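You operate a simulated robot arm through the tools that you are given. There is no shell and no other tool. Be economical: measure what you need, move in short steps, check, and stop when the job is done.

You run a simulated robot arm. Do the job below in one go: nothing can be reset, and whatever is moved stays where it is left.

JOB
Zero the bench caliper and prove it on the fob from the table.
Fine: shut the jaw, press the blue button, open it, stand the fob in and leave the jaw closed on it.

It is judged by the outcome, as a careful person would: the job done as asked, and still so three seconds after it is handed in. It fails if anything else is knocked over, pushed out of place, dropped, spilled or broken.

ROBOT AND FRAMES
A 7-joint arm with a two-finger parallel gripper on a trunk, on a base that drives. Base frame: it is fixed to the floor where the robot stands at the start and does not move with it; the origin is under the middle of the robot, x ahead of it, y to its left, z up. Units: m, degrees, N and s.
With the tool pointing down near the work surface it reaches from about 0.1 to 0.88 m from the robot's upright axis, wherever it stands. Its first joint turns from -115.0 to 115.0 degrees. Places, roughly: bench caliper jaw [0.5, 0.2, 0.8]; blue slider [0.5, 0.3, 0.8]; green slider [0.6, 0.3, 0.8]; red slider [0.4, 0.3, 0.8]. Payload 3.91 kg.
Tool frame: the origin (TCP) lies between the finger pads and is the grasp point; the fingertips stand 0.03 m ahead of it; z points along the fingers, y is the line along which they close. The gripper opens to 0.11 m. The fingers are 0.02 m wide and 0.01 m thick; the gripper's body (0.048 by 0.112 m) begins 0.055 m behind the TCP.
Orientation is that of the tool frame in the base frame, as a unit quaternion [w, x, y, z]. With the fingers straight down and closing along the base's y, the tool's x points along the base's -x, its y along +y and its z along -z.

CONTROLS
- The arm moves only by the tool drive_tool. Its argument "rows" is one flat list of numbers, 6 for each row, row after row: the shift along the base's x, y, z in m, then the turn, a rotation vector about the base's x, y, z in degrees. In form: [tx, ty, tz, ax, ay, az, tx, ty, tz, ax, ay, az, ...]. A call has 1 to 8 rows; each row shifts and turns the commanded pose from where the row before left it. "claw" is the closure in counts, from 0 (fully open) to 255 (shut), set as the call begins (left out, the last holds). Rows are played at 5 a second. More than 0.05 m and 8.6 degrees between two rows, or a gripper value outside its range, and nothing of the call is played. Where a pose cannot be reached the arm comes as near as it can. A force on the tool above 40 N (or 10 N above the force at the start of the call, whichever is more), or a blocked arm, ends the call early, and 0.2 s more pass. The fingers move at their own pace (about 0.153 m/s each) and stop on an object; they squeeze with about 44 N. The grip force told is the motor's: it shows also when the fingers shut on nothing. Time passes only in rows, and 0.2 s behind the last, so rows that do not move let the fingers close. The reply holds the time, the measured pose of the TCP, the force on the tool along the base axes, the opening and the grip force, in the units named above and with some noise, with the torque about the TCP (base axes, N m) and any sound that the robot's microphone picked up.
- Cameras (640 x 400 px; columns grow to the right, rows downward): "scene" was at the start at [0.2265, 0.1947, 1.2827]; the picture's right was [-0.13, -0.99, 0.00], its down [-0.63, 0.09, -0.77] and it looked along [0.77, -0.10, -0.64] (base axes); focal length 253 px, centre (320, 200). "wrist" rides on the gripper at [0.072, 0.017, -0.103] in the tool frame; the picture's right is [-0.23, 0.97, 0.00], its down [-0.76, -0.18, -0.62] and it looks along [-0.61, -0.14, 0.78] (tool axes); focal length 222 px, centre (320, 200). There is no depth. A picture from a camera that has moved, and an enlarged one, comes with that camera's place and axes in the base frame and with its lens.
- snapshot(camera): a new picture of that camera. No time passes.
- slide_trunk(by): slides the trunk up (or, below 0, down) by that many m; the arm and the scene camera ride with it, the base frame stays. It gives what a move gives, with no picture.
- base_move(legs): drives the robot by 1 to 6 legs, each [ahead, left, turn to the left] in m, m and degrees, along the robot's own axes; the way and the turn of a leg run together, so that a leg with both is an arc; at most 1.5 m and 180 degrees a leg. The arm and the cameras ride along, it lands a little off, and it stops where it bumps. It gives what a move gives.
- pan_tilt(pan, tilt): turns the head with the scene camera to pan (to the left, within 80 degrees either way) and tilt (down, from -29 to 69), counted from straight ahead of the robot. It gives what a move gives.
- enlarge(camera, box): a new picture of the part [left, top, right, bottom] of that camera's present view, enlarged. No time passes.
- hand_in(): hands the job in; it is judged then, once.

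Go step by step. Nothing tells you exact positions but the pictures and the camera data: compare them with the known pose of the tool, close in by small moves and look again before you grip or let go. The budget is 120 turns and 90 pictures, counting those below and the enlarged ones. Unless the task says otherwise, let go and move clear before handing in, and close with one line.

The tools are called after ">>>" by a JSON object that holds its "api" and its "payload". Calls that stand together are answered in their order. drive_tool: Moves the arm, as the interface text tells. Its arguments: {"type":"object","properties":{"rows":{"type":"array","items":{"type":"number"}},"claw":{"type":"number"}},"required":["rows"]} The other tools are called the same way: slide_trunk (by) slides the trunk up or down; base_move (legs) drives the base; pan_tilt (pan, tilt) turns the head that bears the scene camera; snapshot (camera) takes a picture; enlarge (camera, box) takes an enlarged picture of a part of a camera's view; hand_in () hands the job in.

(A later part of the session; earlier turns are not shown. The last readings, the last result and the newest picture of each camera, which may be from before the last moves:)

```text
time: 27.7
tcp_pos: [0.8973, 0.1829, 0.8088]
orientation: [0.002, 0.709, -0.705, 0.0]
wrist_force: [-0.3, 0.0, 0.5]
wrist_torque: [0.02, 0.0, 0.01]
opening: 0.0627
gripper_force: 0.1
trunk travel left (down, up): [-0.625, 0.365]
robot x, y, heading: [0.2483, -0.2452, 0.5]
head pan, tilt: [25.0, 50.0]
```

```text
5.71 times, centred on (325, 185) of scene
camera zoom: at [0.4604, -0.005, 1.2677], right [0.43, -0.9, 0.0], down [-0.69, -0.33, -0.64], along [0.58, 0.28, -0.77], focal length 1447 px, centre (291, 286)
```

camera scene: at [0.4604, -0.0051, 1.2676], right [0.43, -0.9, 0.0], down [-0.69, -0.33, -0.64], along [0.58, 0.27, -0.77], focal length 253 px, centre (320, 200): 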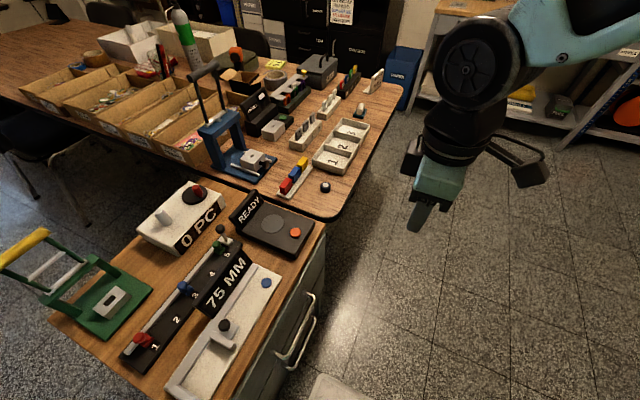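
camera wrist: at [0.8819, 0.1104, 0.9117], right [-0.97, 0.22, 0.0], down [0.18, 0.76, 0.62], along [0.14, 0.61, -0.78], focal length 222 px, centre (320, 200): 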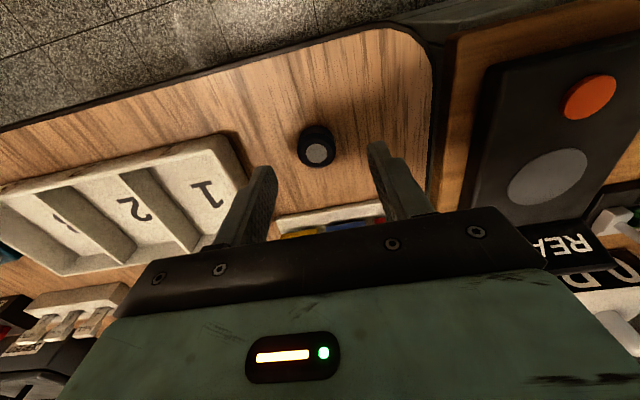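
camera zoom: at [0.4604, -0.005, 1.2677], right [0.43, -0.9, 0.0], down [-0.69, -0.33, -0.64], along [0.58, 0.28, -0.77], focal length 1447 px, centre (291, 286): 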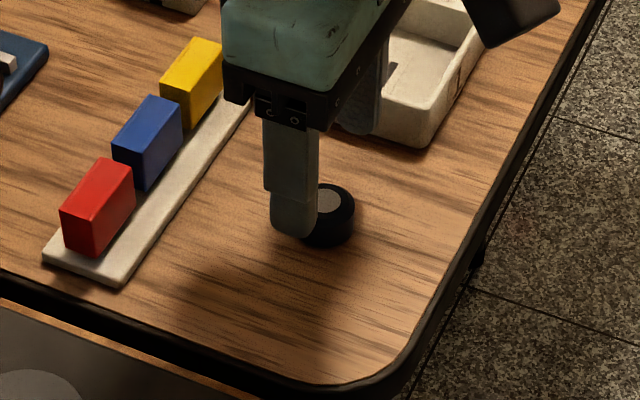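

>>> {"api": "drive_tool", "payload": {"rows": [0.002, 0, -0.015, 0, 0, 0, 0, 0, -0.01, 0, 0, 0, 0, 0, -0.004, 0, 0, 0, 0, 0, -0.003, 0, 0, 0, 0, 0, 0, 0, 0, 0]}}

>>> {"api": "snapshot", "payload": {"camera": "wrist"}}

>>> {"api": "enlarge", "payload": {"camera": "scene", "box": [290, 150, 360, 220]}}

```text
time: 28.9
tcp_pos: [0.8987, 0.1834, 0.7763]
orientation: [0.003, 0.709, -0.705, 0.0]
wrist_force: [-0.1, -0.1, 0.4]
wrist_torque: [-0.02, 0.03, -0.01]
opening: 0.0624
gripper_force: 0.0
trunk travel left (down, up): [-0.625, 0.365]
robot x, y, heading: [0.2489, -0.2467, 0.5]
head pan, tilt: [25.0, 50.0]
```

```text
48 pictures are left
camera wrist: at [0.8831, 0.1108, 0.8798], right [-0.98, 0.22, 0.0], down [0.18, 0.76, 0.62], along [0.14, 0.61, -0.78], focal length 222 px, centre (320, 200)
```

wrist: 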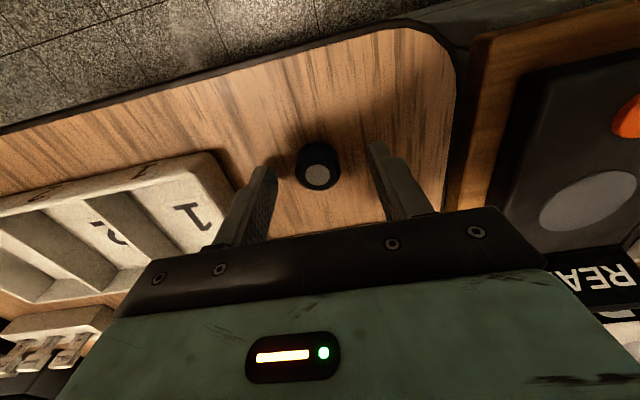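

```text
5.71 times, centred on (325, 185) of scene
camera zoom: at [0.4604, -0.005, 1.2676], right [0.43, -0.9, 0.0], down [-0.69, -0.33, -0.64], along [0.58, 0.28, -0.77], focal length 1447 px, centre (291, 286)
```

zoom: 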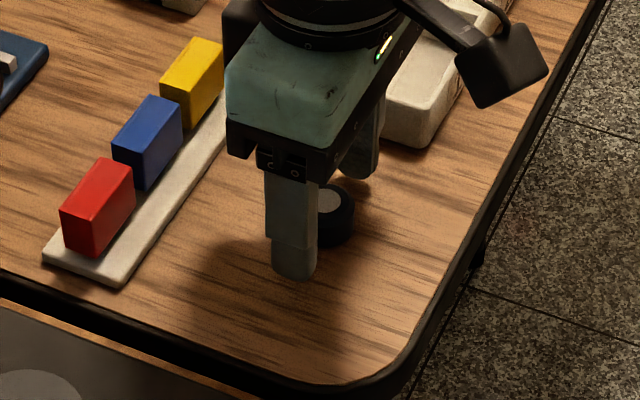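

Aligned; the tips are beside the lower part of the fob. I close the fingers.

>>> {"api": "drive_tool", "payload": {"rows": [0, 0, 0, 0, 0, 0, 0, 0, 0, 0, 0, 0, 0, 0, 0, 0, 0, 0], "claw": 255}}

>>> {"api": "snapshot", "payload": {"camera": "wrist"}}

>>> {"api": "enlarge", "payload": {"camera": "scene", "box": [290, 150, 360, 220]}}

```text
time: 29.7
tcp_pos: [0.898, 0.1833, 0.7772]
orientation: [0.002, 0.709, -0.706, 0.0]
wrist_force: [0.7, 0.3, -0.1]
wrist_torque: [-0.01, 0.02, -0.03]
opening: 0.0245
gripper_force: 44.6
trunk travel left (down, up): [-0.625, 0.365]
robot x, y, heading: [0.2506, -0.2435, 0.2]
head pan, tilt: [25.0, 50.0]
```

```text
46 pictures are left
camera wrist: at [0.8831, 0.1107, 0.8799], right [-0.98, 0.22, 0.0], down [0.18, 0.76, 0.62], along [0.14, 0.61, -0.78], focal length 222 px, centre (320, 200)
```

wrist: 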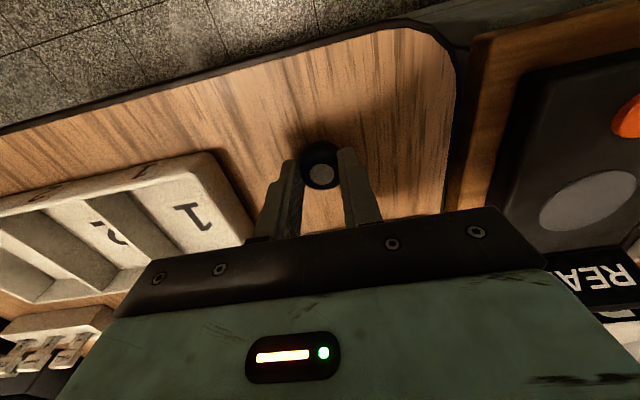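

```text
5.71 times, centred on (325, 185) of scene
camera zoom: at [0.4604, -0.005, 1.2676], right [0.43, -0.9, 0.0], down [-0.69, -0.33, -0.64], along [0.58, 0.28, -0.77], focal length 1447 px, centre (291, 286)
```

zoom: 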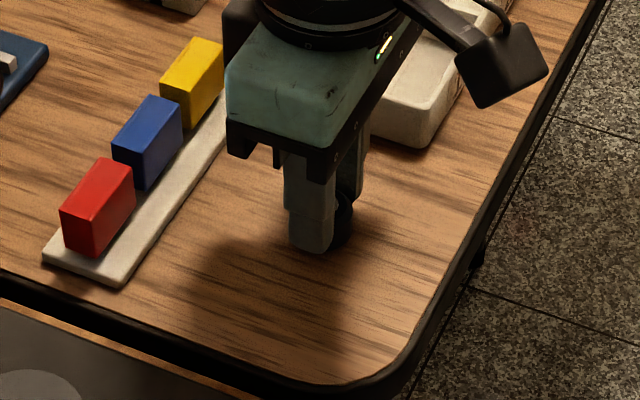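

Grip holds at 24.5 mm (the fob's diameter). I lift and check.

>>> {"api": "drive_tool", "payload": {"rows": [0, 0, 0.02, 0, 0, 0, 0, 0, 0.04, 0, 0, 0, 0, 0, 0.04, 0, 0, 0, 0, 0, 0.02, 0, 0, 0]}}

>>> {"api": "snapshot", "payload": {"camera": "wrist"}}

>>> {"api": "enlarge", "payload": {"camera": "scene", "box": [290, 100, 400, 220]}}

```text
time: 30.7
tcp_pos: [0.8983, 0.1828, 0.8984]
orientation: [0.002, 0.709, -0.705, 0.0]
wrist_force: [0.3, 0.8, -0.7]
wrist_torque: [-0.03, 0.0, 0.0]
opening: 0.0244
gripper_force: 43.9
trunk travel left (down, up): [-0.625, 0.365]
robot x, y, heading: [0.2478, -0.2437, 0.7]
head pan, tilt: [25.0, 50.0]
```

```text
44 pictures are left
camera wrist: at [0.8832, 0.1101, 1.0002], right [-0.98, 0.22, 0.0], down [0.18, 0.76, 0.62], along [0.14, 0.61, -0.78], focal length 222 px, centre (320, 200)
```

wrist: 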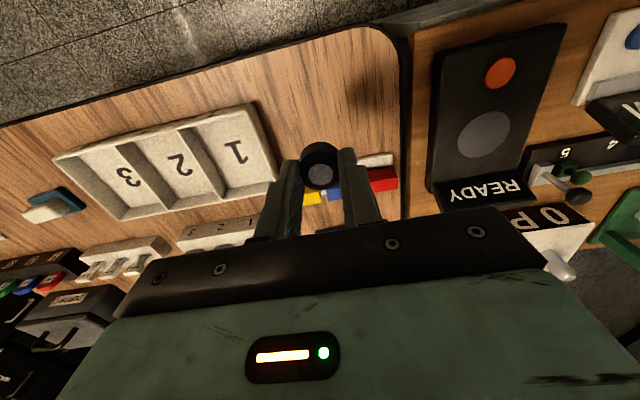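

```text
3.33 times, centred on (345, 160) of scene
camera zoom: at [0.4606, -0.0049, 1.2676], right [0.43, -0.9, 0.0], down [-0.69, -0.33, -0.64], along [0.58, 0.28, -0.77], focal length 844 px, centre (237, 333)
```

zoom: 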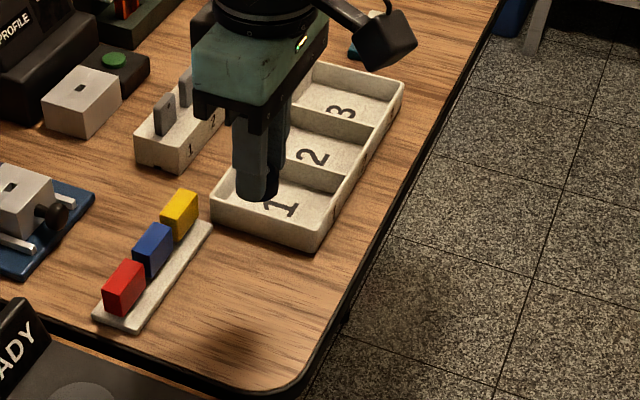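

The fob is held upright. I raise it a little and carry it over the caliper gap.

>>> {"api": "drive_tool", "payload": {"rows": [-0.02, 0, 0.04, 0, 0, 0, -0.045, 0, 0.015, 0, 0, 0, -0.048, 0, 0, 0, 0, 0, -0.048, 0, 0, 0, 0, 0, -0.048, 0, 0, 0, 0, 0, -0.048, 0, 0, 0, 0, 0, -0.048, 0, 0, 0, 0, 0, -0.048, 0, 0, 0, 0, 0]}}

>>> {"api": "drive_tool", "payload": {"rows": [-0.045, 0.001, 0, 0, 0, 0, -0.045, 0.001, 0, 0, 0, 0, -0.026, 0.001, 0, 0, 0, 0, 0, 0, -0.04, 0, 0, 0, 0, 0, -0.02, 0, 0, 0, 0, 0, 0, 0, 0, 0]}}

>>> {"api": "pan_tilt", "payload": {"pan": 60, "tilt": 60}}

>>> {"api": "snapshot", "payload": {"camera": "wrist"}}

>>> {"api": "snapshot", "payload": {"camera": "scene"}}

```text
time: 32.5
tcp_pos: [0.5446, 0.1839, 0.9507]
orientation: [0.001, 0.709, -0.705, 0.0]
wrist_force: [0.2, 0.6, 0.5]
wrist_torque: [0.01, 0.05, -0.01]
opening: 0.0243
gripper_force: 44.0
trunk travel left (down, up): [-0.625, 0.365]
robot x, y, heading: [0.2486, -0.2458, 0.1]
head pan, tilt: [25.0, 50.0]
```

```text
time: 34.1
tcp_pos: [0.497, 0.1935, 0.9157]
orientation: [0.016, -0.666, 0.746, 0.011]
wrist_force: [-0.1, 0.2, -1.1]
wrist_torque: [0.0, -0.02, 0.0]
opening: 0.0245
gripper_force: 43.7
trunk travel left (down, up): [-0.625, 0.365]
robot x, y, heading: [0.2522, -0.2412, 0.7]
head pan, tilt: [25.0, 50.0]
stopped in row 6: the arm was blocked; the commanded pose is now the measured one
```

```text
time: 35.1
tcp_pos: [0.494, 0.1934, 0.9093]
orientation: [0.01, -0.668, 0.744, 0.008]
wrist_force: [-0.4, 0.6, -0.2]
wrist_torque: [0.02, 0.0, 0.0]
opening: 0.0243
gripper_force: 44.1
trunk travel left (down, up): [-0.625, 0.365]
robot x, y, heading: [0.2496, -0.2434, 0.7]
head pan, tilt: [60.0, 60.0]
```

```text
42 pictures are left
camera wrist: at [0.469, 0.1199, 1.0089], right [-0.94, 0.33, 0.01], down [0.26, 0.72, 0.64], along [0.21, 0.61, -0.77], focal length 222 px, centre (320, 200)
```

wrist: 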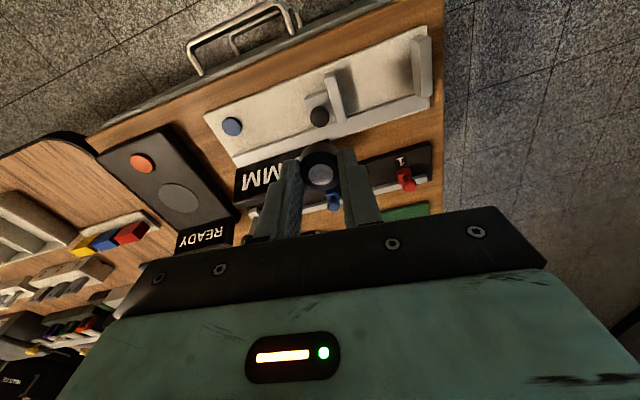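

```text
41 pictures are left
camera scene: at [0.4221, 0.009, 1.2461], right [0.83, -0.56, 0.0], down [-0.52, -0.77, -0.37], along [0.2, 0.31, -0.93], focal length 253 px, centre (320, 200)
```

scene: 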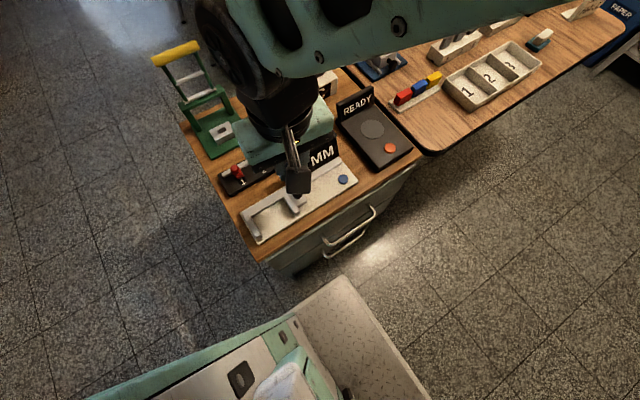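

The arm ran into a joint limit in this stance (fob still held, nothing touched). I'll drive the base straight back 0.22 m to free the arm.

>>> {"api": "base_move", "payload": {"legs": [[-0.22, 0, 0]]}}

```text
time: 36.8
tcp_pos: [0.2722, 0.1913, 0.9082]
orientation: [0.009, -0.668, 0.744, 0.008]
wrist_force: [-0.3, 0.0, -0.2]
wrist_torque: [-0.01, -0.03, 0.01]
opening: 0.0241
gripper_force: 44.1
trunk travel left (down, up): [-0.625, 0.365]
robot x, y, heading: [0.0281, -0.2452, 0.3]
head pan, tilt: [60.0, 60.0]
```

>>> {"api": "drive_tool", "payload": {"rows": [0.02, 0, 0.01, -1.37, 0.15, 6.2, 0.045, 0, 0.01, 0, 0, 0, 0.045, 0, 0, 0, 0, 0, 0.048, -0.001, 0, 0, 0, 0, 0, 0, 0, 0, 0, 0]}}

>>> {"api": "pan_tilt", "payload": {"pan": 40, "tilt": 45}}

>>> {"api": "snapshot", "payload": {"camera": "wrist"}}

>>> {"api": "snapshot", "payload": {"camera": "scene"}}

```text
time: 38.0
tcp_pos: [0.431, 0.1902, 0.9278]
orientation: [-0.001, 0.708, -0.706, 0.0]
wrist_force: [-0.3, 0.7, 0.0]
wrist_torque: [0.01, 0.01, 0.04]
opening: 0.0242
gripper_force: 43.6
trunk travel left (down, up): [-0.625, 0.365]
robot x, y, heading: [0.0296, -0.2483, 0.3]
head pan, tilt: [60.0, 60.0]
```

```text
time: 38.8
tcp_pos: [0.4321, 0.1889, 0.9278]
orientation: [-0.001, 0.708, -0.707, 0.0]
wrist_force: [0.0, -0.1, 0.2]
wrist_torque: [0.01, 0.02, 0.03]
opening: 0.0244
gripper_force: 43.9
trunk travel left (down, up): [-0.625, 0.365]
robot x, y, heading: [0.0276, -0.2472, 0.6]
head pan, tilt: [40.0, 45.0]
```

```text
40 pictures are left
camera wrist: at [0.4154, 0.116, 1.0299], right [-0.97, 0.23, 0.0], down [0.18, 0.76, 0.62], along [0.14, 0.61, -0.78], focal length 222 px, centre (320, 200)
```

wrist: 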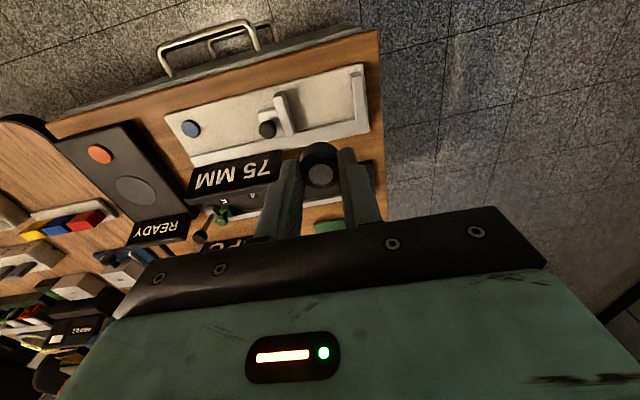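

```text
39 pictures are left
camera scene: at [0.2319, 0.0134, 1.2745], right [0.65, -0.76, 0.0], down [-0.54, -0.46, -0.71], along [0.54, 0.46, -0.71], focal length 253 px, centre (320, 200)
```

scene: 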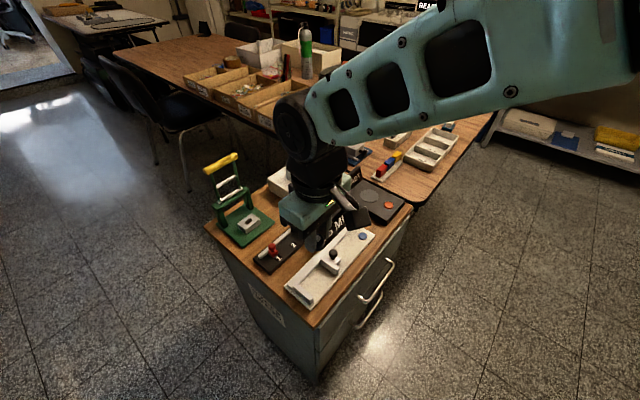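

>>> {"api": "enlarge", "payload": {"camera": "wrist", "box": [240, 50, 390, 200]}}

>>> {"api": "enlarge", "payload": {"camera": "scene", "box": [260, 190, 400, 330]}}

```text
2.67 times, centred on (315, 125) of wrist
camera zoom: at [0.4154, 0.116, 1.0299], right [-0.97, 0.23, 0.0], down [0.18, 0.76, 0.62], along [0.14, 0.61, -0.78], focal length 592 px, centre (333, 400)
```

zoom: 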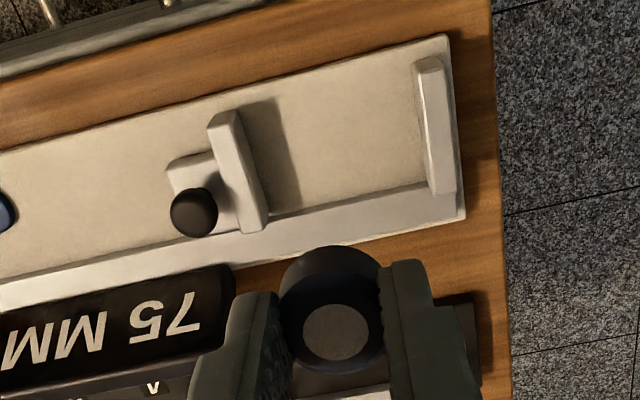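

```text
2.86 times, centred on (330, 260) of scene
camera zoom: at [0.2319, 0.0134, 1.2745], right [0.65, -0.76, 0.0], down [-0.54, -0.46, -0.71], along [0.54, 0.46, -0.71], focal length 724 px, centre (291, 29)
```

zoom: 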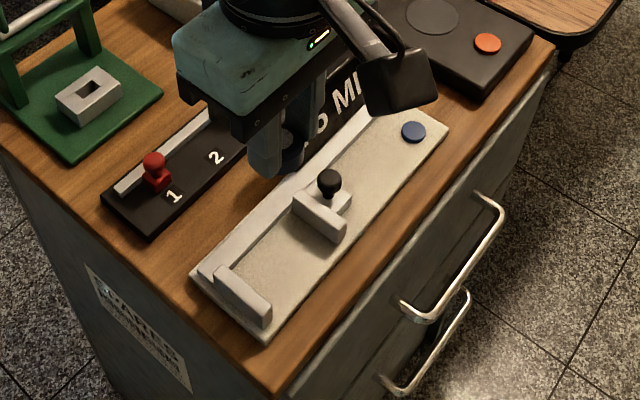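

Gap runs x 0.392–0.470, y 0.165–0.215; the tool is centred on it. I descend to just above the base plate, then look.

>>> {"api": "drive_tool", "payload": {"rows": [0, 0.002, -0.04, 0, 0, 0, 0, 0, -0.04, 0, 0, 0, 0, 0, -0.03, 0, 0, 0, 0, 0, -0.01, 0, 0, 0, 0, 0, 0, 0, 0, 0]}}

>>> {"api": "enlarge", "payload": {"camera": "wrist", "box": [220, 50, 420, 230]}}

>>> {"api": "enlarge", "payload": {"camera": "scene", "box": [280, 220, 370, 320]}}

```text
time: 40.0
tcp_pos: [0.4298, 0.1915, 0.8099]
orientation: [-0.001, 0.708, -0.706, -0.001]
wrist_force: [-0.3, -0.4, -0.6]
wrist_torque: [-0.04, -0.01, -0.02]
opening: 0.0277
gripper_force: 44.5
trunk travel left (down, up): [-0.625, 0.365]
robot x, y, heading: [0.0297, -0.246, 0.1]
head pan, tilt: [40.0, 45.0]
```

```text
2.22 times, centred on (320, 140) of wrist
camera zoom: at [0.4141, 0.12, 0.9118], right [-0.97, 0.23, 0.0], down [0.18, 0.76, 0.62], along [0.14, 0.61, -0.78], focal length 494 px, centre (320, 333)
```

zoom: 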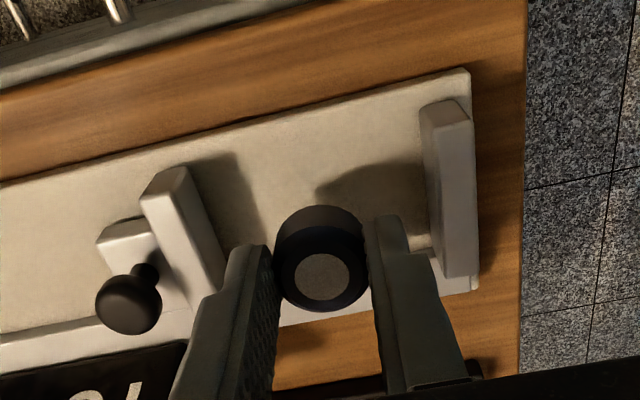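

```text
4.00 times, centred on (325, 270) of scene
camera zoom: at [0.232, 0.0133, 1.2746], right [0.65, -0.76, 0.0], down [-0.54, -0.46, -0.71], along [0.54, 0.46, -0.71], focal length 1013 px, centre (300, -80)
```

zoom: 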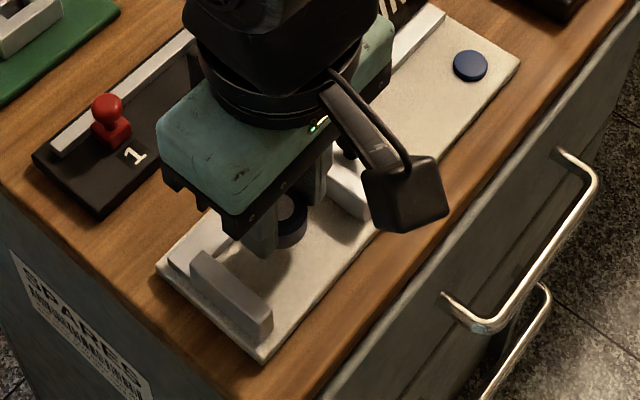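

>>> {"api": "enlarge", "payload": {"camera": "wrist", "box": [280, 130, 360, 200]}}

>>> {"api": "enlarge", "payload": {"camera": "scene", "box": [300, 255, 350, 300]}}

```text
5.71 times, centred on (320, 165) of wrist
camera zoom: at [0.4141, 0.12, 0.9118], right [-0.97, 0.23, 0.0], down [0.18, 0.76, 0.62], along [0.14, 0.61, -0.78], focal length 1269 px, centre (320, 400)
```

zoom: 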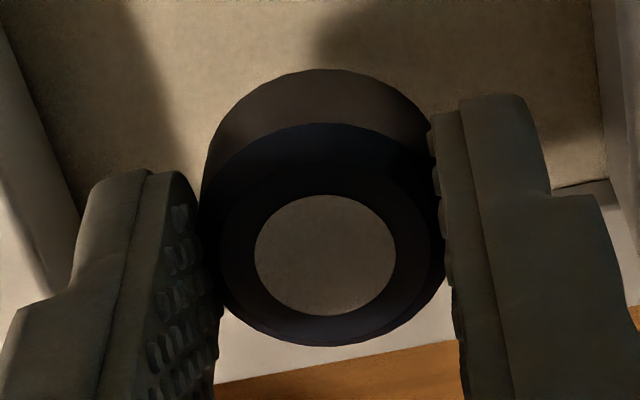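

```text
8.89 times, centred on (325, 278) of scene
camera zoom: at [0.232, 0.0133, 1.2746], right [0.65, -0.76, 0.0], down [-0.54, -0.46, -0.71], along [0.54, 0.46, -0.71], focal length 2251 px, centre (276, -489)
```

zoom: 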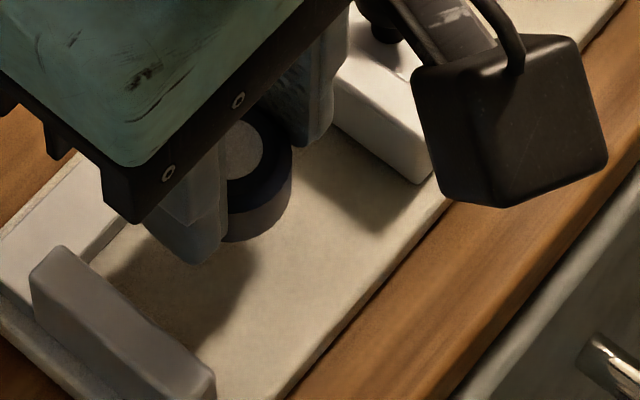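

The fob is held upright between anvil and jaw. I lower in small steps until it touches the base plate.

>>> {"api": "drive_tool", "payload": {"rows": [0, 0, -0.006, 0, 0, 0, 0, 0, -0.005, 0, 0, 0, 0, 0, -0.003, 0, 0, 0, 0, 0, 0, 0, 0, 0]}}

>>> {"api": "enlarge", "payload": {"camera": "scene", "box": [300, 255, 350, 300]}}

```text
time: 41.0
tcp_pos: [0.4306, 0.1925, 0.7966]
orientation: [-0.001, 0.708, -0.706, 0.0]
wrist_force: [0.2, -0.9, -1.2]
wrist_torque: [0.03, -0.02, -0.01]
opening: 0.0276
gripper_force: 43.9
trunk travel left (down, up): [-0.625, 0.365]
robot x, y, heading: [0.0296, -0.247, 0.4]
head pan, tilt: [40.0, 45.0]
```

```text
8.89 times, centred on (325, 278) of scene
camera zoom: at [0.232, 0.0134, 1.2746], right [0.65, -0.76, 0.0], down [-0.54, -0.46, -0.71], along [0.54, 0.46, -0.71], focal length 2251 px, centre (276, -489)
```

zoom: 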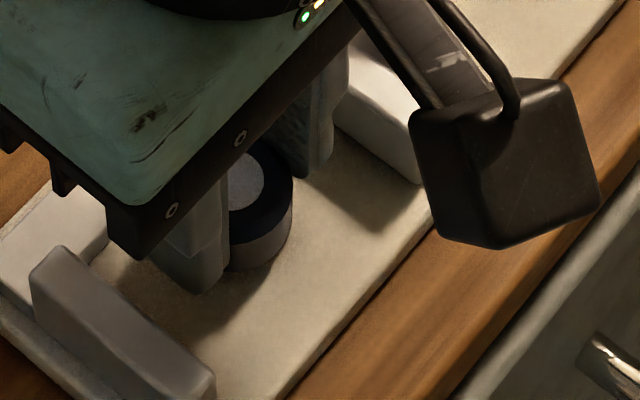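

>>> {"api": "drive_tool", "payload": {"rows": [0, 0, -0.004, 0, 0, 0, 0, 0, -0.003, 0, 0, 0, 0, 0, -0.003, 0, 0, 0, 0, 0, 0, 0, 0, 0]}}

>>> {"api": "enlarge", "payload": {"camera": "scene", "box": [300, 255, 350, 300]}}

```text
time: 42.0
tcp_pos: [0.4311, 0.1934, 0.79]
orientation: [0.003, -0.706, 0.708, 0.002]
wrist_force: [0.6, -5.2, 29.4]
wrist_torque: [-0.09, 0.0, 0.02]
opening: 0.0272
gripper_force: 44.1
trunk travel left (down, up): [-0.625, 0.365]
robot x, y, heading: [0.0304, -0.2442, 0.1]
head pan, tilt: [40.0, 45.0]
```

```text
8.89 times, centred on (325, 278) of scene
camera zoom: at [0.2314, 0.0125, 1.2753], right [0.65, -0.76, 0.0], down [-0.54, -0.46, -0.71], along [0.54, 0.46, -0.71], focal length 2251 px, centre (276, -489)
```

zoom: 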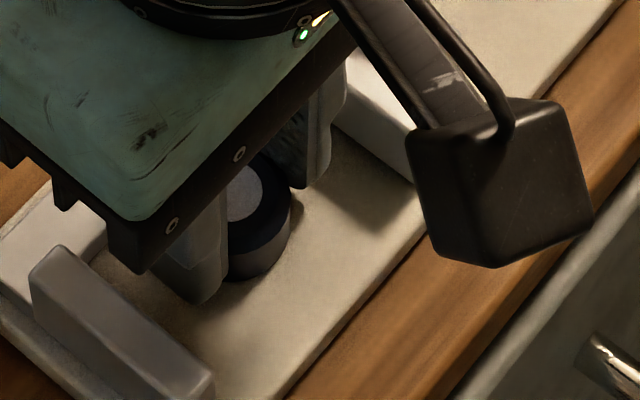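

Contact (29 N): the fob stands on the plate. I relieve the pressure and open just enough to release, without touching anvil or jaw.

>>> {"api": "drive_tool", "payload": {"rows": [0, 0, 0.002, 0, 0, 0, 0, 0, 0, 0, 0, 0]}}

>>> {"api": "drive_tool", "payload": {"rows": [0, 0, 0, 0, 0, 0, 0, 0, 0, 0, 0, 0], "claw": 155}}

>>> {"api": "drive_tool", "payload": {"rows": [0, 0, 0.02, 0, 0, 0, 0, 0, 0.03, 0, 0, 0, 0, 0, 0.04, 0, 0, 0]}}

>>> {"api": "enlarge", "payload": {"camera": "wrist", "box": [220, 50, 420, 200]}}

>>> {"api": "enlarge", "payload": {"camera": "scene", "box": [280, 220, 370, 310]}}

```text
time: 42.6
tcp_pos: [0.4317, 0.1922, 0.788]
orientation: [-0.002, 0.708, -0.706, -0.001]
wrist_force: [2.2, 3.4, 24.5]
wrist_torque: [0.2, 0.0, 0.0]
opening: 0.0278
gripper_force: 44.1
trunk travel left (down, up): [-0.625, 0.365]
robot x, y, heading: [0.029, -0.2468, 0.6]
head pan, tilt: [40.0, 45.0]
```

```text
time: 43.2
tcp_pos: [0.4304, 0.1905, 0.7864]
orientation: [0.0, 0.708, -0.706, 0.0]
wrist_force: [-0.1, 0.8, 0.2]
wrist_torque: [0.0, -0.02, -0.05]
opening: 0.0431
gripper_force: 0.0
trunk travel left (down, up): [-0.625, 0.365]
robot x, y, heading: [0.032, -0.2482, 0.4]
head pan, tilt: [40.0, 45.0]
```

```text
time: 44.0
tcp_pos: [0.4306, 0.1928, 0.8762]
orientation: [0.0, 0.708, -0.706, -0.001]
wrist_force: [0.0, -0.1, -0.2]
wrist_torque: [0.0, 0.02, -0.03]
opening: 0.0431
gripper_force: 0.0
trunk travel left (down, up): [-0.625, 0.365]
robot x, y, heading: [0.0296, -0.2441, 0.3]
head pan, tilt: [40.0, 45.0]
```

```text
2.67 times, centred on (320, 125) of wrist
camera zoom: at [0.4141, 0.1203, 0.9777], right [-0.97, 0.23, 0.0], down [0.18, 0.76, 0.62], along [0.14, 0.61, -0.78], focal length 592 px, centre (320, 400)
```

zoom: 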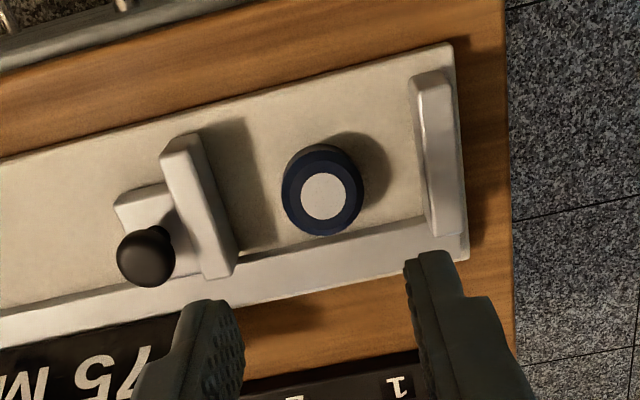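

```text
4.44 times, centred on (325, 265) of scene
camera zoom: at [0.2321, 0.0135, 1.2744], right [0.65, -0.76, 0.0], down [-0.54, -0.46, -0.71], along [0.54, 0.46, -0.71], focal length 1126 px, centre (298, -89)
```

zoom: 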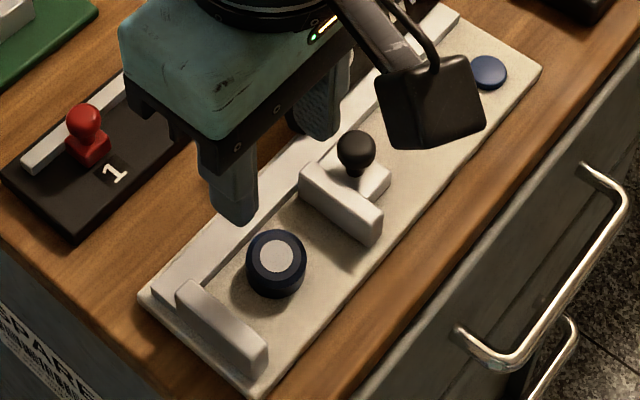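

The fob stands upright in the gap. Now I go behind the knob with shut fingers again.

>>> {"api": "drive_tool", "payload": {"rows": [0.02, 0.002, 0.03, 0, 0, 0, 0.045, 0.002, 0, 0, 0, 0, 0.027, 0.002, 0, 0, 0, 0, 0, 0, 0, 0, 0, 0], "claw": 255}}

>>> {"api": "drive_tool", "payload": {"rows": [0, 0, -0.04, 0, 0, 0, 0, 0, -0.04, 0, 0, 0, 0, 0, -0.025, 0, 0, 0, 0, 0, -0.013, 0, 0, 0, 0, 0, 0, 0, 0, 0]}}

>>> {"api": "snapshot", "payload": {"camera": "wrist"}}

```text
time: 45.0
tcp_pos: [0.5233, 0.1973, 0.9072]
orientation: [-0.001, 0.708, -0.706, 0.0]
wrist_force: [-0.1, 0.7, 0.0]
wrist_torque: [0.03, 0.0, 0.0]
opening: 0.0003
gripper_force: 37.4
trunk travel left (down, up): [-0.625, 0.365]
robot x, y, heading: [0.0255, -0.2484, 0.4]
head pan, tilt: [40.0, 45.0]
```

```text
time: 46.2
tcp_pos: [0.5219, 0.1972, 0.7904]
orientation: [-0.001, 0.708, -0.707, -0.001]
wrist_force: [1.2, 0.2, 0.0]
wrist_torque: [0.02, 0.0, 0.01]
opening: 0.0
gripper_force: 37.5
trunk travel left (down, up): [-0.625, 0.365]
robot x, y, heading: [0.0287, -0.2491, 0.3]
head pan, tilt: [40.0, 45.0]
```

```text
28 pictures are left
camera wrist: at [0.5063, 0.124, 0.8912], right [-0.97, 0.23, 0.0], down [0.18, 0.76, 0.62], along [0.14, 0.61, -0.78], focal length 222 px, centre (320, 200)
```

wrist: 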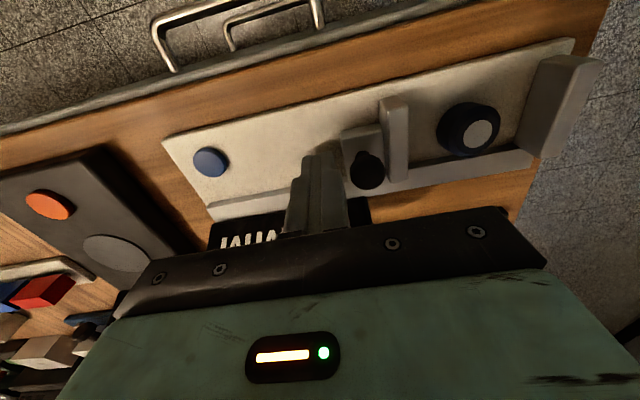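

>>> {"api": "drive_tool", "payload": {"rows": [-0.008, 0, 0, 0, 0, 0, -0.008, 0, 0, 0, 0, 0, -0.008, 0, 0, 0, 0, 0, -0.005, 0, 0, 0, 0, 0, -0.005, 0, 0, 0, 0, 0, -0.004, 0, 0, 0, 0, 0, 0, 0, 0, 0, 0, 0]}}

>>> {"api": "enlarge", "payload": {"camera": "scene", "box": [280, 220, 370, 310]}}

>>> {"api": "snapshot", "payload": {"camera": "wrist"}}

```text
time: 47.8
tcp_pos: [0.4851, 0.199, 0.7887]
orientation: [-0.001, 0.708, -0.706, -0.002]
wrist_force: [0.2, 2.3, 3.6]
wrist_torque: [-0.01, 0.05, -0.06]
opening: 0.0
gripper_force: 37.7
trunk travel left (down, up): [-0.625, 0.365]
robot x, y, heading: [0.0306, -0.2452, 0.5]
head pan, tilt: [40.0, 45.0]
```

```text
4.44 times, centred on (325, 265) of scene
camera zoom: at [0.2319, 0.0134, 1.2746], right [0.65, -0.76, 0.0], down [-0.54, -0.46, -0.71], along [0.54, 0.46, -0.71], focal length 1126 px, centre (298, -89)
```

zoom: 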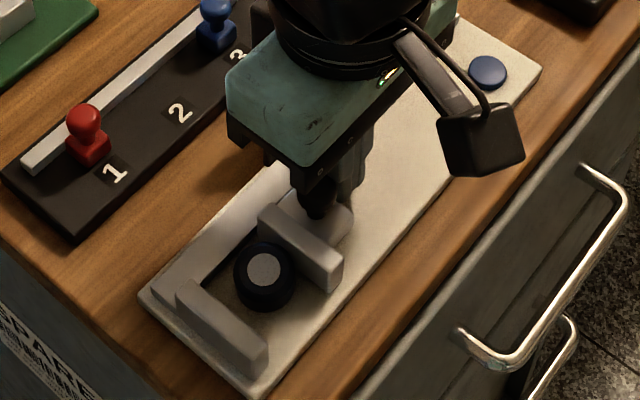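

```text
26 pictures are left
camera wrist: at [0.4677, 0.1257, 0.8907], right [-0.97, 0.23, 0.0], down [0.18, 0.76, 0.63], along [0.14, 0.61, -0.78], focal length 222 px, centre (320, 200)
```

wrist: 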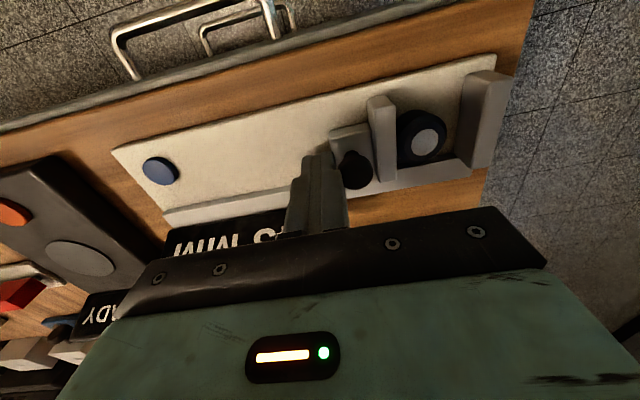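

The jaw has reached the fob, which stays upright. I continue slowly until it is closed on it.

>>> {"api": "drive_tool", "payload": {"rows": [-0.004, 0, 0, 0, 0, 0, -0.003, 0, 0, 0, 0, 0, -0.003, 0, 0, 0, 0, 0, -0.003, 0, 0, 0, 0, 0, -0.002, 0, 0, 0, 0, 0, -0.002, 0, 0, 0, 0, 0, -0.002, 0, 0, 0, 0, 0, -0.002, 0, 0, 0, 0, 0]}}

>>> {"api": "enlarge", "payload": {"camera": "scene", "box": [280, 220, 370, 310]}}

```text
time: 49.6
tcp_pos: [0.4694, 0.1976, 0.7887]
orientation: [0.003, -0.707, 0.708, -0.001]
wrist_force: [34.0, 6.8, 3.5]
wrist_torque: [0.13, -0.71, 0.24]
opening: 0.0
gripper_force: 37.9
trunk travel left (down, up): [-0.625, 0.365]
robot x, y, heading: [0.031, -0.2488, 0.3]
head pan, tilt: [40.0, 45.0]
```

```text
4.44 times, centred on (325, 265) of scene
camera zoom: at [0.2334, 0.0135, 1.2743], right [0.65, -0.76, 0.0], down [-0.54, -0.46, -0.71], along [0.54, 0.46, -0.71], focal length 1126 px, centre (298, -89)
```

zoom: 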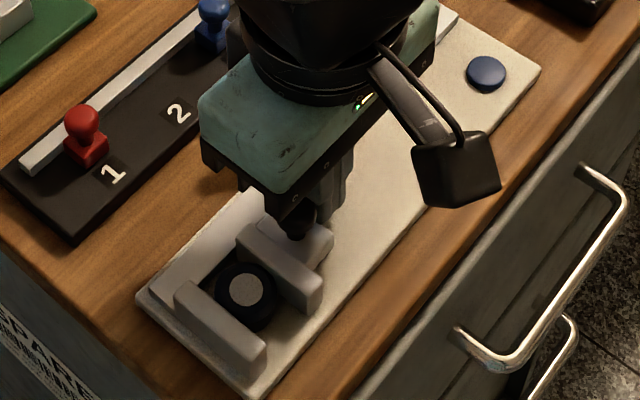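

Pushing force is 34 N with the fob clamped between anvil and jaw. I back off, rise clear, and check the display and contact.

>>> {"api": "drive_tool", "payload": {"rows": [0.01, 0, 0, 0, 0, 0, 0.02, 0, 0, 0, 0, 0, 0.01, 0, 0.03, 0, 0, 0, 0.01, 0, 0.04, 0, 0, 0, 0.03, 0, 0.04, 0, 0, 0, 0.04, 0, 0, 0, 0, 0, 0.03, 0, 0, 0, 0, 0]}}

>>> {"api": "snapshot", "payload": {"camera": "wrist"}}

>>> {"api": "enlarge", "payload": {"camera": "scene", "box": [280, 230, 350, 310]}}

>>> {"api": "enlarge", "payload": {"camera": "scene", "box": [200, 140, 440, 320]}}

```text
time: 51.2
tcp_pos: [0.6115, 0.1983, 0.8976]
orientation: [0.0, 0.707, -0.707, -0.001]
wrist_force: [0.6, 0.1, 0.1]
wrist_torque: [-0.05, -0.06, 0.0]
opening: 0.0002
gripper_force: 37.4
trunk travel left (down, up): [-0.625, 0.365]
robot x, y, heading: [0.0291, -0.2436, 0.3]
head pan, tilt: [40.0, 45.0]
```

```text
24 pictures are left
camera wrist: at [0.5958, 0.1253, 1.0005], right [-0.97, 0.23, 0.0], down [0.18, 0.76, 0.62], along [0.14, 0.61, -0.78], focal length 222 px, centre (320, 200)
```

wrist: 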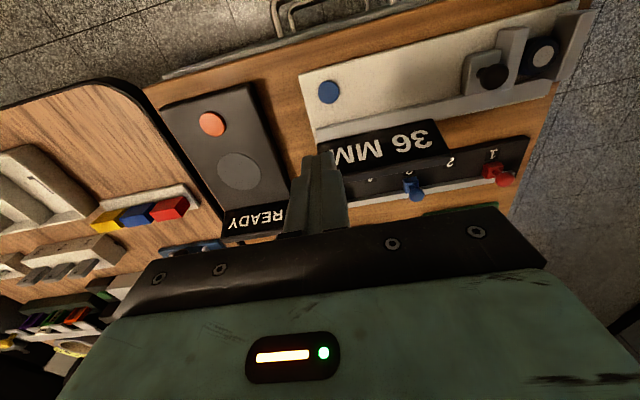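

```text
5.00 times, centred on (315, 270) of scene
camera zoom: at [0.2317, 0.0134, 1.2746], right [0.65, -0.76, 0.0], down [-0.54, -0.46, -0.71], along [0.54, 0.46, -0.71], focal length 1266 px, centre (345, -150)
```

zoom: 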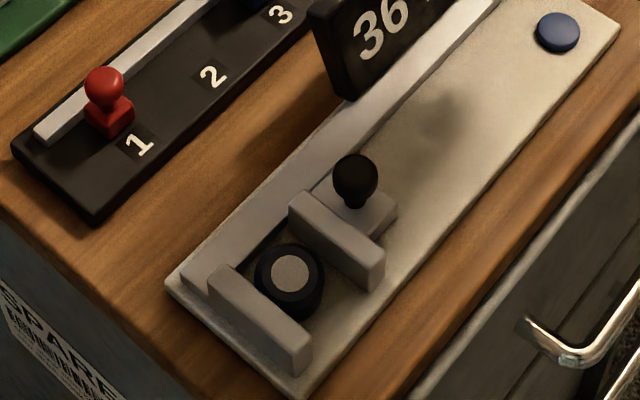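

```text
2.22 times, centred on (320, 230) of scene
camera zoom: at [0.2317, 0.0134, 1.2746], right [0.65, -0.76, 0.0], down [-0.54, -0.46, -0.71], along [0.54, 0.46, -0.71], focal length 563 px, centre (320, 133)
```

zoom: 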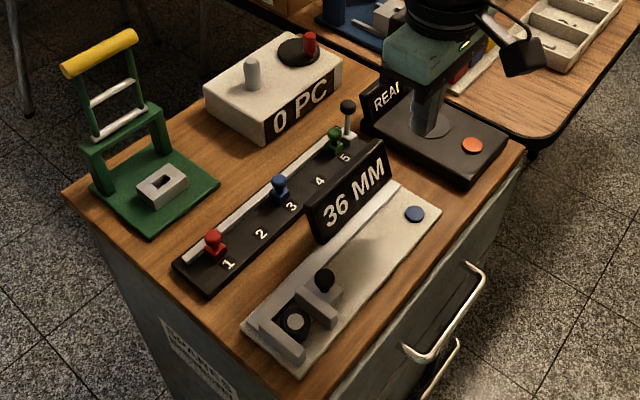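

The display reads 36 MM; I check more closely whether the jaw really touches the fob.

>>> {"api": "enlarge", "payload": {"camera": "scene", "box": [290, 260, 330, 300]}}

>>> {"api": "enlarge", "payload": {"camera": "wrist", "box": [450, 10, 600, 120]}}

```text
10.00 times, centred on (310, 280) of scene
camera zoom: at [0.2317, 0.0134, 1.2746], right [0.65, -0.76, 0.0], down [-0.54, -0.46, -0.71], along [0.54, 0.46, -0.71], focal length 2532 px, centre (420, -600)
```

zoom: 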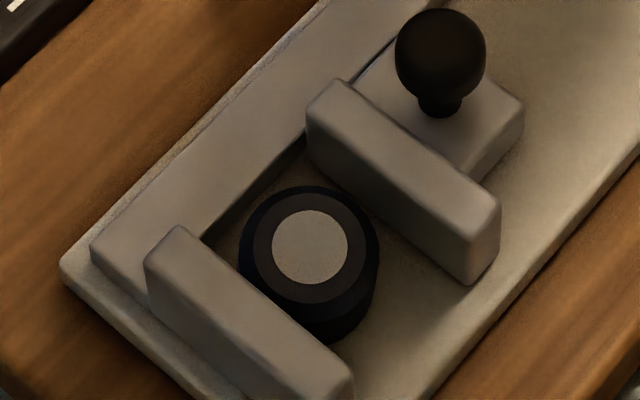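

```text
3.64 times, centred on (525, 65) of wrist
camera zoom: at [0.5958, 0.1253, 1.0005], right [-0.97, 0.23, 0.0], down [0.18, 0.76, 0.62], along [0.14, 0.61, -0.78], focal length 808 px, centre (-426, 691)
```

zoom: 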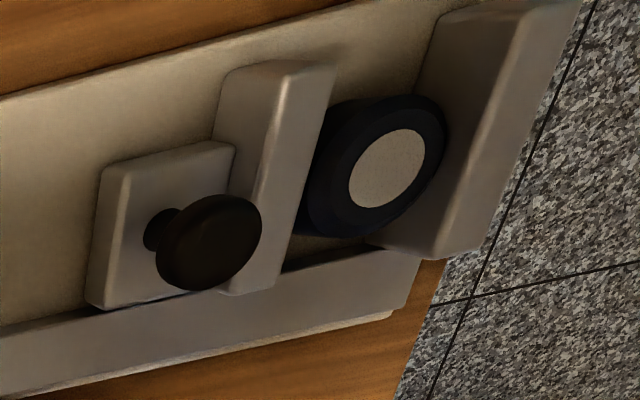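

There's a small gap: the jaw slipped back by some mm when I withdrew. I'll grip the knob from above this time (fingers narrowly open), push it on, then release symmetrically.

>>> {"api": "drive_tool", "payload": {"rows": [-0.04, 0, 0.01, 0, 0, 0, -0.04, 0, 0, 0, 0, 0, -0.045, 0, 0, 0, 0, 0, -0.031, 0, 0, 0, 0, 0, 0, 0, -0.03, 0, 0, 0, 0, 0, 0, 0, 0, 0], "claw": 180}}

>>> {"api": "snapshot", "payload": {"camera": "wrist"}}

>>> {"api": "enlarge", "payload": {"camera": "scene", "box": [280, 230, 350, 310]}}

```text
time: 52.6
tcp_pos: [0.4585, 0.1975, 0.8776]
orientation: [0.001, -0.707, 0.707, 0.0]
wrist_force: [-0.7, 0.6, -0.3]
wrist_torque: [0.01, -0.01, 0.01]
opening: 0.0324
gripper_force: 0.1
trunk travel left (down, up): [-0.625, 0.365]
robot x, y, heading: [0.0305, -0.2453, 0.4]
head pan, tilt: [40.0, 45.0]
```

```text
19 pictures are left
camera wrist: at [0.4416, 0.125, 0.979], right [-0.97, 0.23, 0.0], down [0.18, 0.76, 0.62], along [0.14, 0.61, -0.78], focal length 222 px, centre (320, 200)
```

wrist: 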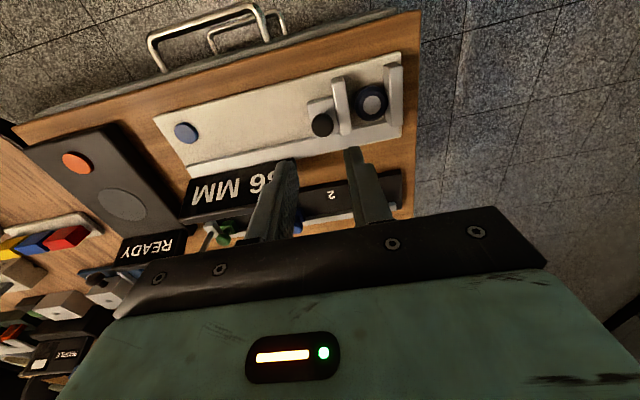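

```text
5.00 times, centred on (315, 270) of scene
camera zoom: at [0.232, 0.0133, 1.2746], right [0.65, -0.76, 0.0], down [-0.54, -0.46, -0.71], along [0.54, 0.46, -0.71], focal length 1266 px, centre (345, -150)
```

zoom: 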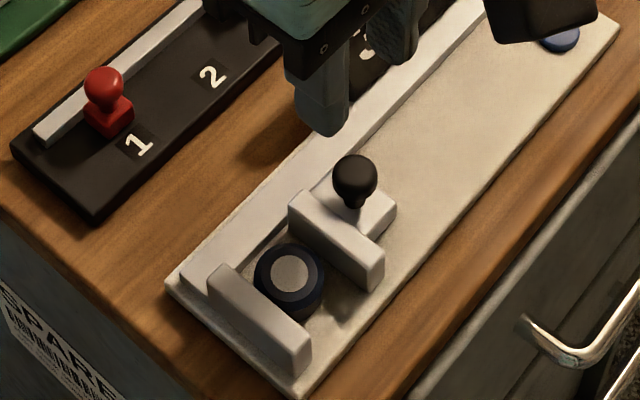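

>>> {"api": "drive_tool", "payload": {"rows": [-0.003, 0, -0.03, 0, 0, 0, 0, 0, -0.025, 0, 0, 0, 0, 0, -0.009, 0, 0, 0, 0, 0, 0, 0, 0, 0]}}

>>> {"api": "drive_tool", "payload": {"rows": [0, 0, 0, 0, 0, 0, 0, 0, 0, 0, 0, 0], "claw": 255}}

>>> {"api": "drive_tool", "payload": {"rows": [-0.002, 0, 0, 0, 0, 0, -0.002, 0, 0, 0, 0, 0, -0.002, 0, 0, 0, 0, 0, 0, 0, 0, 0, 0, 0]}}

>>> {"api": "snapshot", "payload": {"camera": "wrist"}}

```text
time: 53.6
tcp_pos: [0.4545, 0.1976, 0.8139]
orientation: [-0.001, 0.707, -0.707, 0.0]
wrist_force: [0.7, 0.0, 0.3]
wrist_torque: [0.01, -0.03, -0.02]
opening: 0.0323
gripper_force: 0.1
trunk travel left (down, up): [-0.625, 0.365]
robot x, y, heading: [0.0292, -0.2475, 0.5]
head pan, tilt: [40.0, 45.0]
```

```text
time: 54.2
tcp_pos: [0.4534, 0.1968, 0.8146]
orientation: [-0.001, 0.708, -0.706, -0.001]
wrist_force: [0.2, 0.3, -1.9]
wrist_torque: [0.09, 0.02, -0.04]
opening: 0.0176
gripper_force: 44.7
trunk travel left (down, up): [-0.625, 0.365]
robot x, y, heading: [0.0257, -0.2479, 0.5]
head pan, tilt: [40.0, 45.0]
```

```text
time: 55.2
tcp_pos: [0.4503, 0.1975, 0.8154]
orientation: [-0.001, 0.707, -0.707, -0.001]
wrist_force: [2.6, 0.0, -2.0]
wrist_torque: [-0.21, -0.09, 0.05]
opening: 0.0175
gripper_force: 44.7
trunk travel left (down, up): [-0.625, 0.365]
robot x, y, heading: [0.0309, -0.2462, 0.3]
head pan, tilt: [40.0, 45.0]
```

```text
17 pictures are left
camera wrist: at [0.4326, 0.125, 0.9165], right [-0.97, 0.23, 0.0], down [0.18, 0.76, 0.62], along [0.14, 0.61, -0.78], focal length 222 px, centre (320, 200)
```

wrist: 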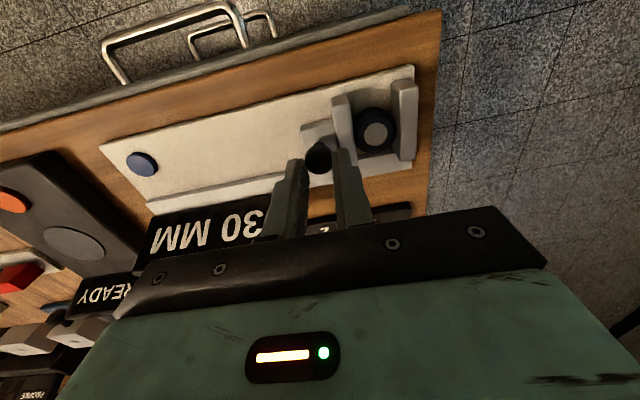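

Now 30 MM with little force; I push on in 1 mm steps.

>>> {"api": "drive_tool", "payload": {"rows": [-0.001, 0, 0, 0, 0, 0, -0.001, 0, 0, 0, 0, 0, -0.001, 0, 0, 0, 0, 0, 0, 0, 0, 0, 0, 0]}}

>>> {"api": "snapshot", "payload": {"camera": "wrist"}}

```text
time: 56.2
tcp_pos: [0.4478, 0.1978, 0.8148]
orientation: [0.001, -0.706, 0.708, 0.001]
wrist_force: [21.2, 1.5, -5.4]
wrist_torque: [0.21, -0.71, 0.0]
opening: 0.0174
gripper_force: 45.6
trunk travel left (down, up): [-0.625, 0.365]
robot x, y, heading: [0.0291, -0.2484, 0.3]
head pan, tilt: [40.0, 45.0]
```

```text
16 pictures are left
camera wrist: at [0.4315, 0.125, 0.9165], right [-0.97, 0.23, 0.0], down [0.18, 0.76, 0.63], along [0.14, 0.61, -0.78], focal length 222 px, centre (320, 200)
```

wrist: 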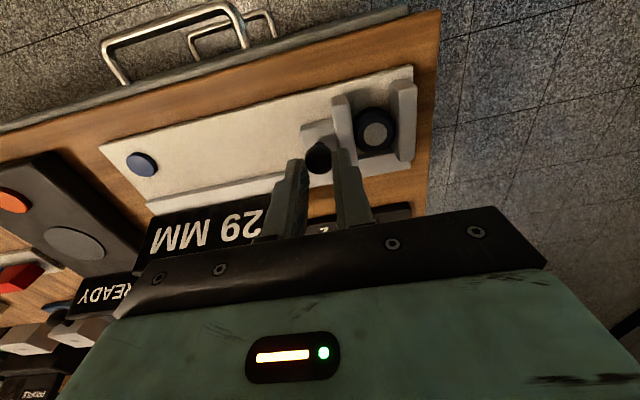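

Closed on the fob: 29 MM at 21 N. I relax most of the push and open the fingers just a little to release.

>>> {"api": "drive_tool", "payload": {"rows": [0.0008, 0, 0, 0, 0, 0, 0, 0, 0, 0, 0, 0]}}

>>> {"api": "drive_tool", "payload": {"rows": [0, 0, 0, 0, 0, 0, 0, 0, 0, 0, 0, 0], "claw": 185}}

>>> {"api": "snapshot", "payload": {"camera": "wrist"}}

```text
time: 56.8
tcp_pos: [0.4489, 0.1987, 0.8152]
orientation: [0.0, -0.707, 0.707, 0.0]
wrist_force: [24.1, 1.9, -5.0]
wrist_torque: [0.17, -0.71, 0.02]
opening: 0.0174
gripper_force: 45.0
trunk travel left (down, up): [-0.625, 0.365]
robot x, y, heading: [0.0298, -0.2481, 0.1]
head pan, tilt: [40.0, 45.0]
```

```text
time: 57.4
tcp_pos: [0.4447, 0.1975, 0.8148]
orientation: [0.0, 0.708, -0.707, -0.002]
wrist_force: [0.5, -0.2, -0.4]
wrist_torque: [0.05, -0.01, 0.02]
opening: 0.0301
gripper_force: 0.1
trunk travel left (down, up): [-0.625, 0.365]
robot x, y, heading: [0.0268, -0.2457, 0.7]
head pan, tilt: [40.0, 45.0]
```

```text
15 pictures are left
camera wrist: at [0.4283, 0.1254, 0.9169], right [-0.97, 0.23, 0.0], down [0.18, 0.76, 0.62], along [0.14, 0.61, -0.78], focal length 222 px, centre (320, 200)
```

wrist: 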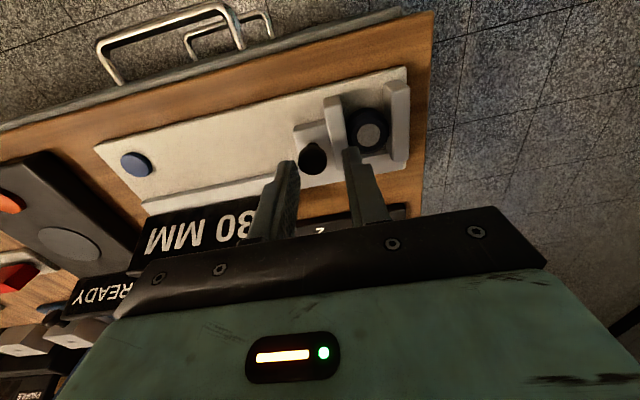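

After release it reads 30; a slight recoil. I nudge the knob gently with the +x finger and back off slowly.

>>> {"api": "drive_tool", "payload": {"rows": [-0.001, 0, 0, 0, 0, 0, -0.001, 0, 0, 0, 0, 0, -0.0007, 0, 0, 0, 0, 0, 0, 0, 0, 0, 0, 0]}}

>>> {"api": "enlarge", "payload": {"camera": "wrist", "box": [130, 70, 430, 260]}}

```text
time: 58.4
tcp_pos: [0.4428, 0.1975, 0.8165]
orientation: [0.0, 0.708, -0.706, -0.001]
wrist_force: [-0.6, 0.2, 0.0]
wrist_torque: [0.01, 0.03, 0.02]
opening: 0.0301
gripper_force: 0.1
trunk travel left (down, up): [-0.625, 0.365]
robot x, y, heading: [0.0275, -0.2447, 0.2]
head pan, tilt: [40.0, 45.0]
```

```text
2.11 times, centred on (280, 165) of wrist
camera zoom: at [0.4269, 0.1256, 0.9172], right [-0.97, 0.23, 0.0], down [0.18, 0.76, 0.62], along [0.14, 0.61, -0.78], focal length 468 px, centre (404, 274)
```

zoom: 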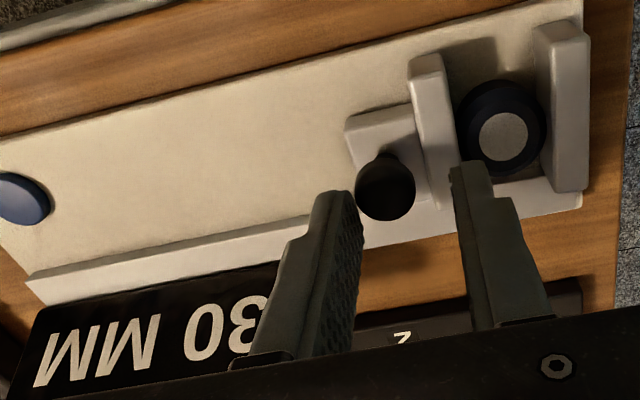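

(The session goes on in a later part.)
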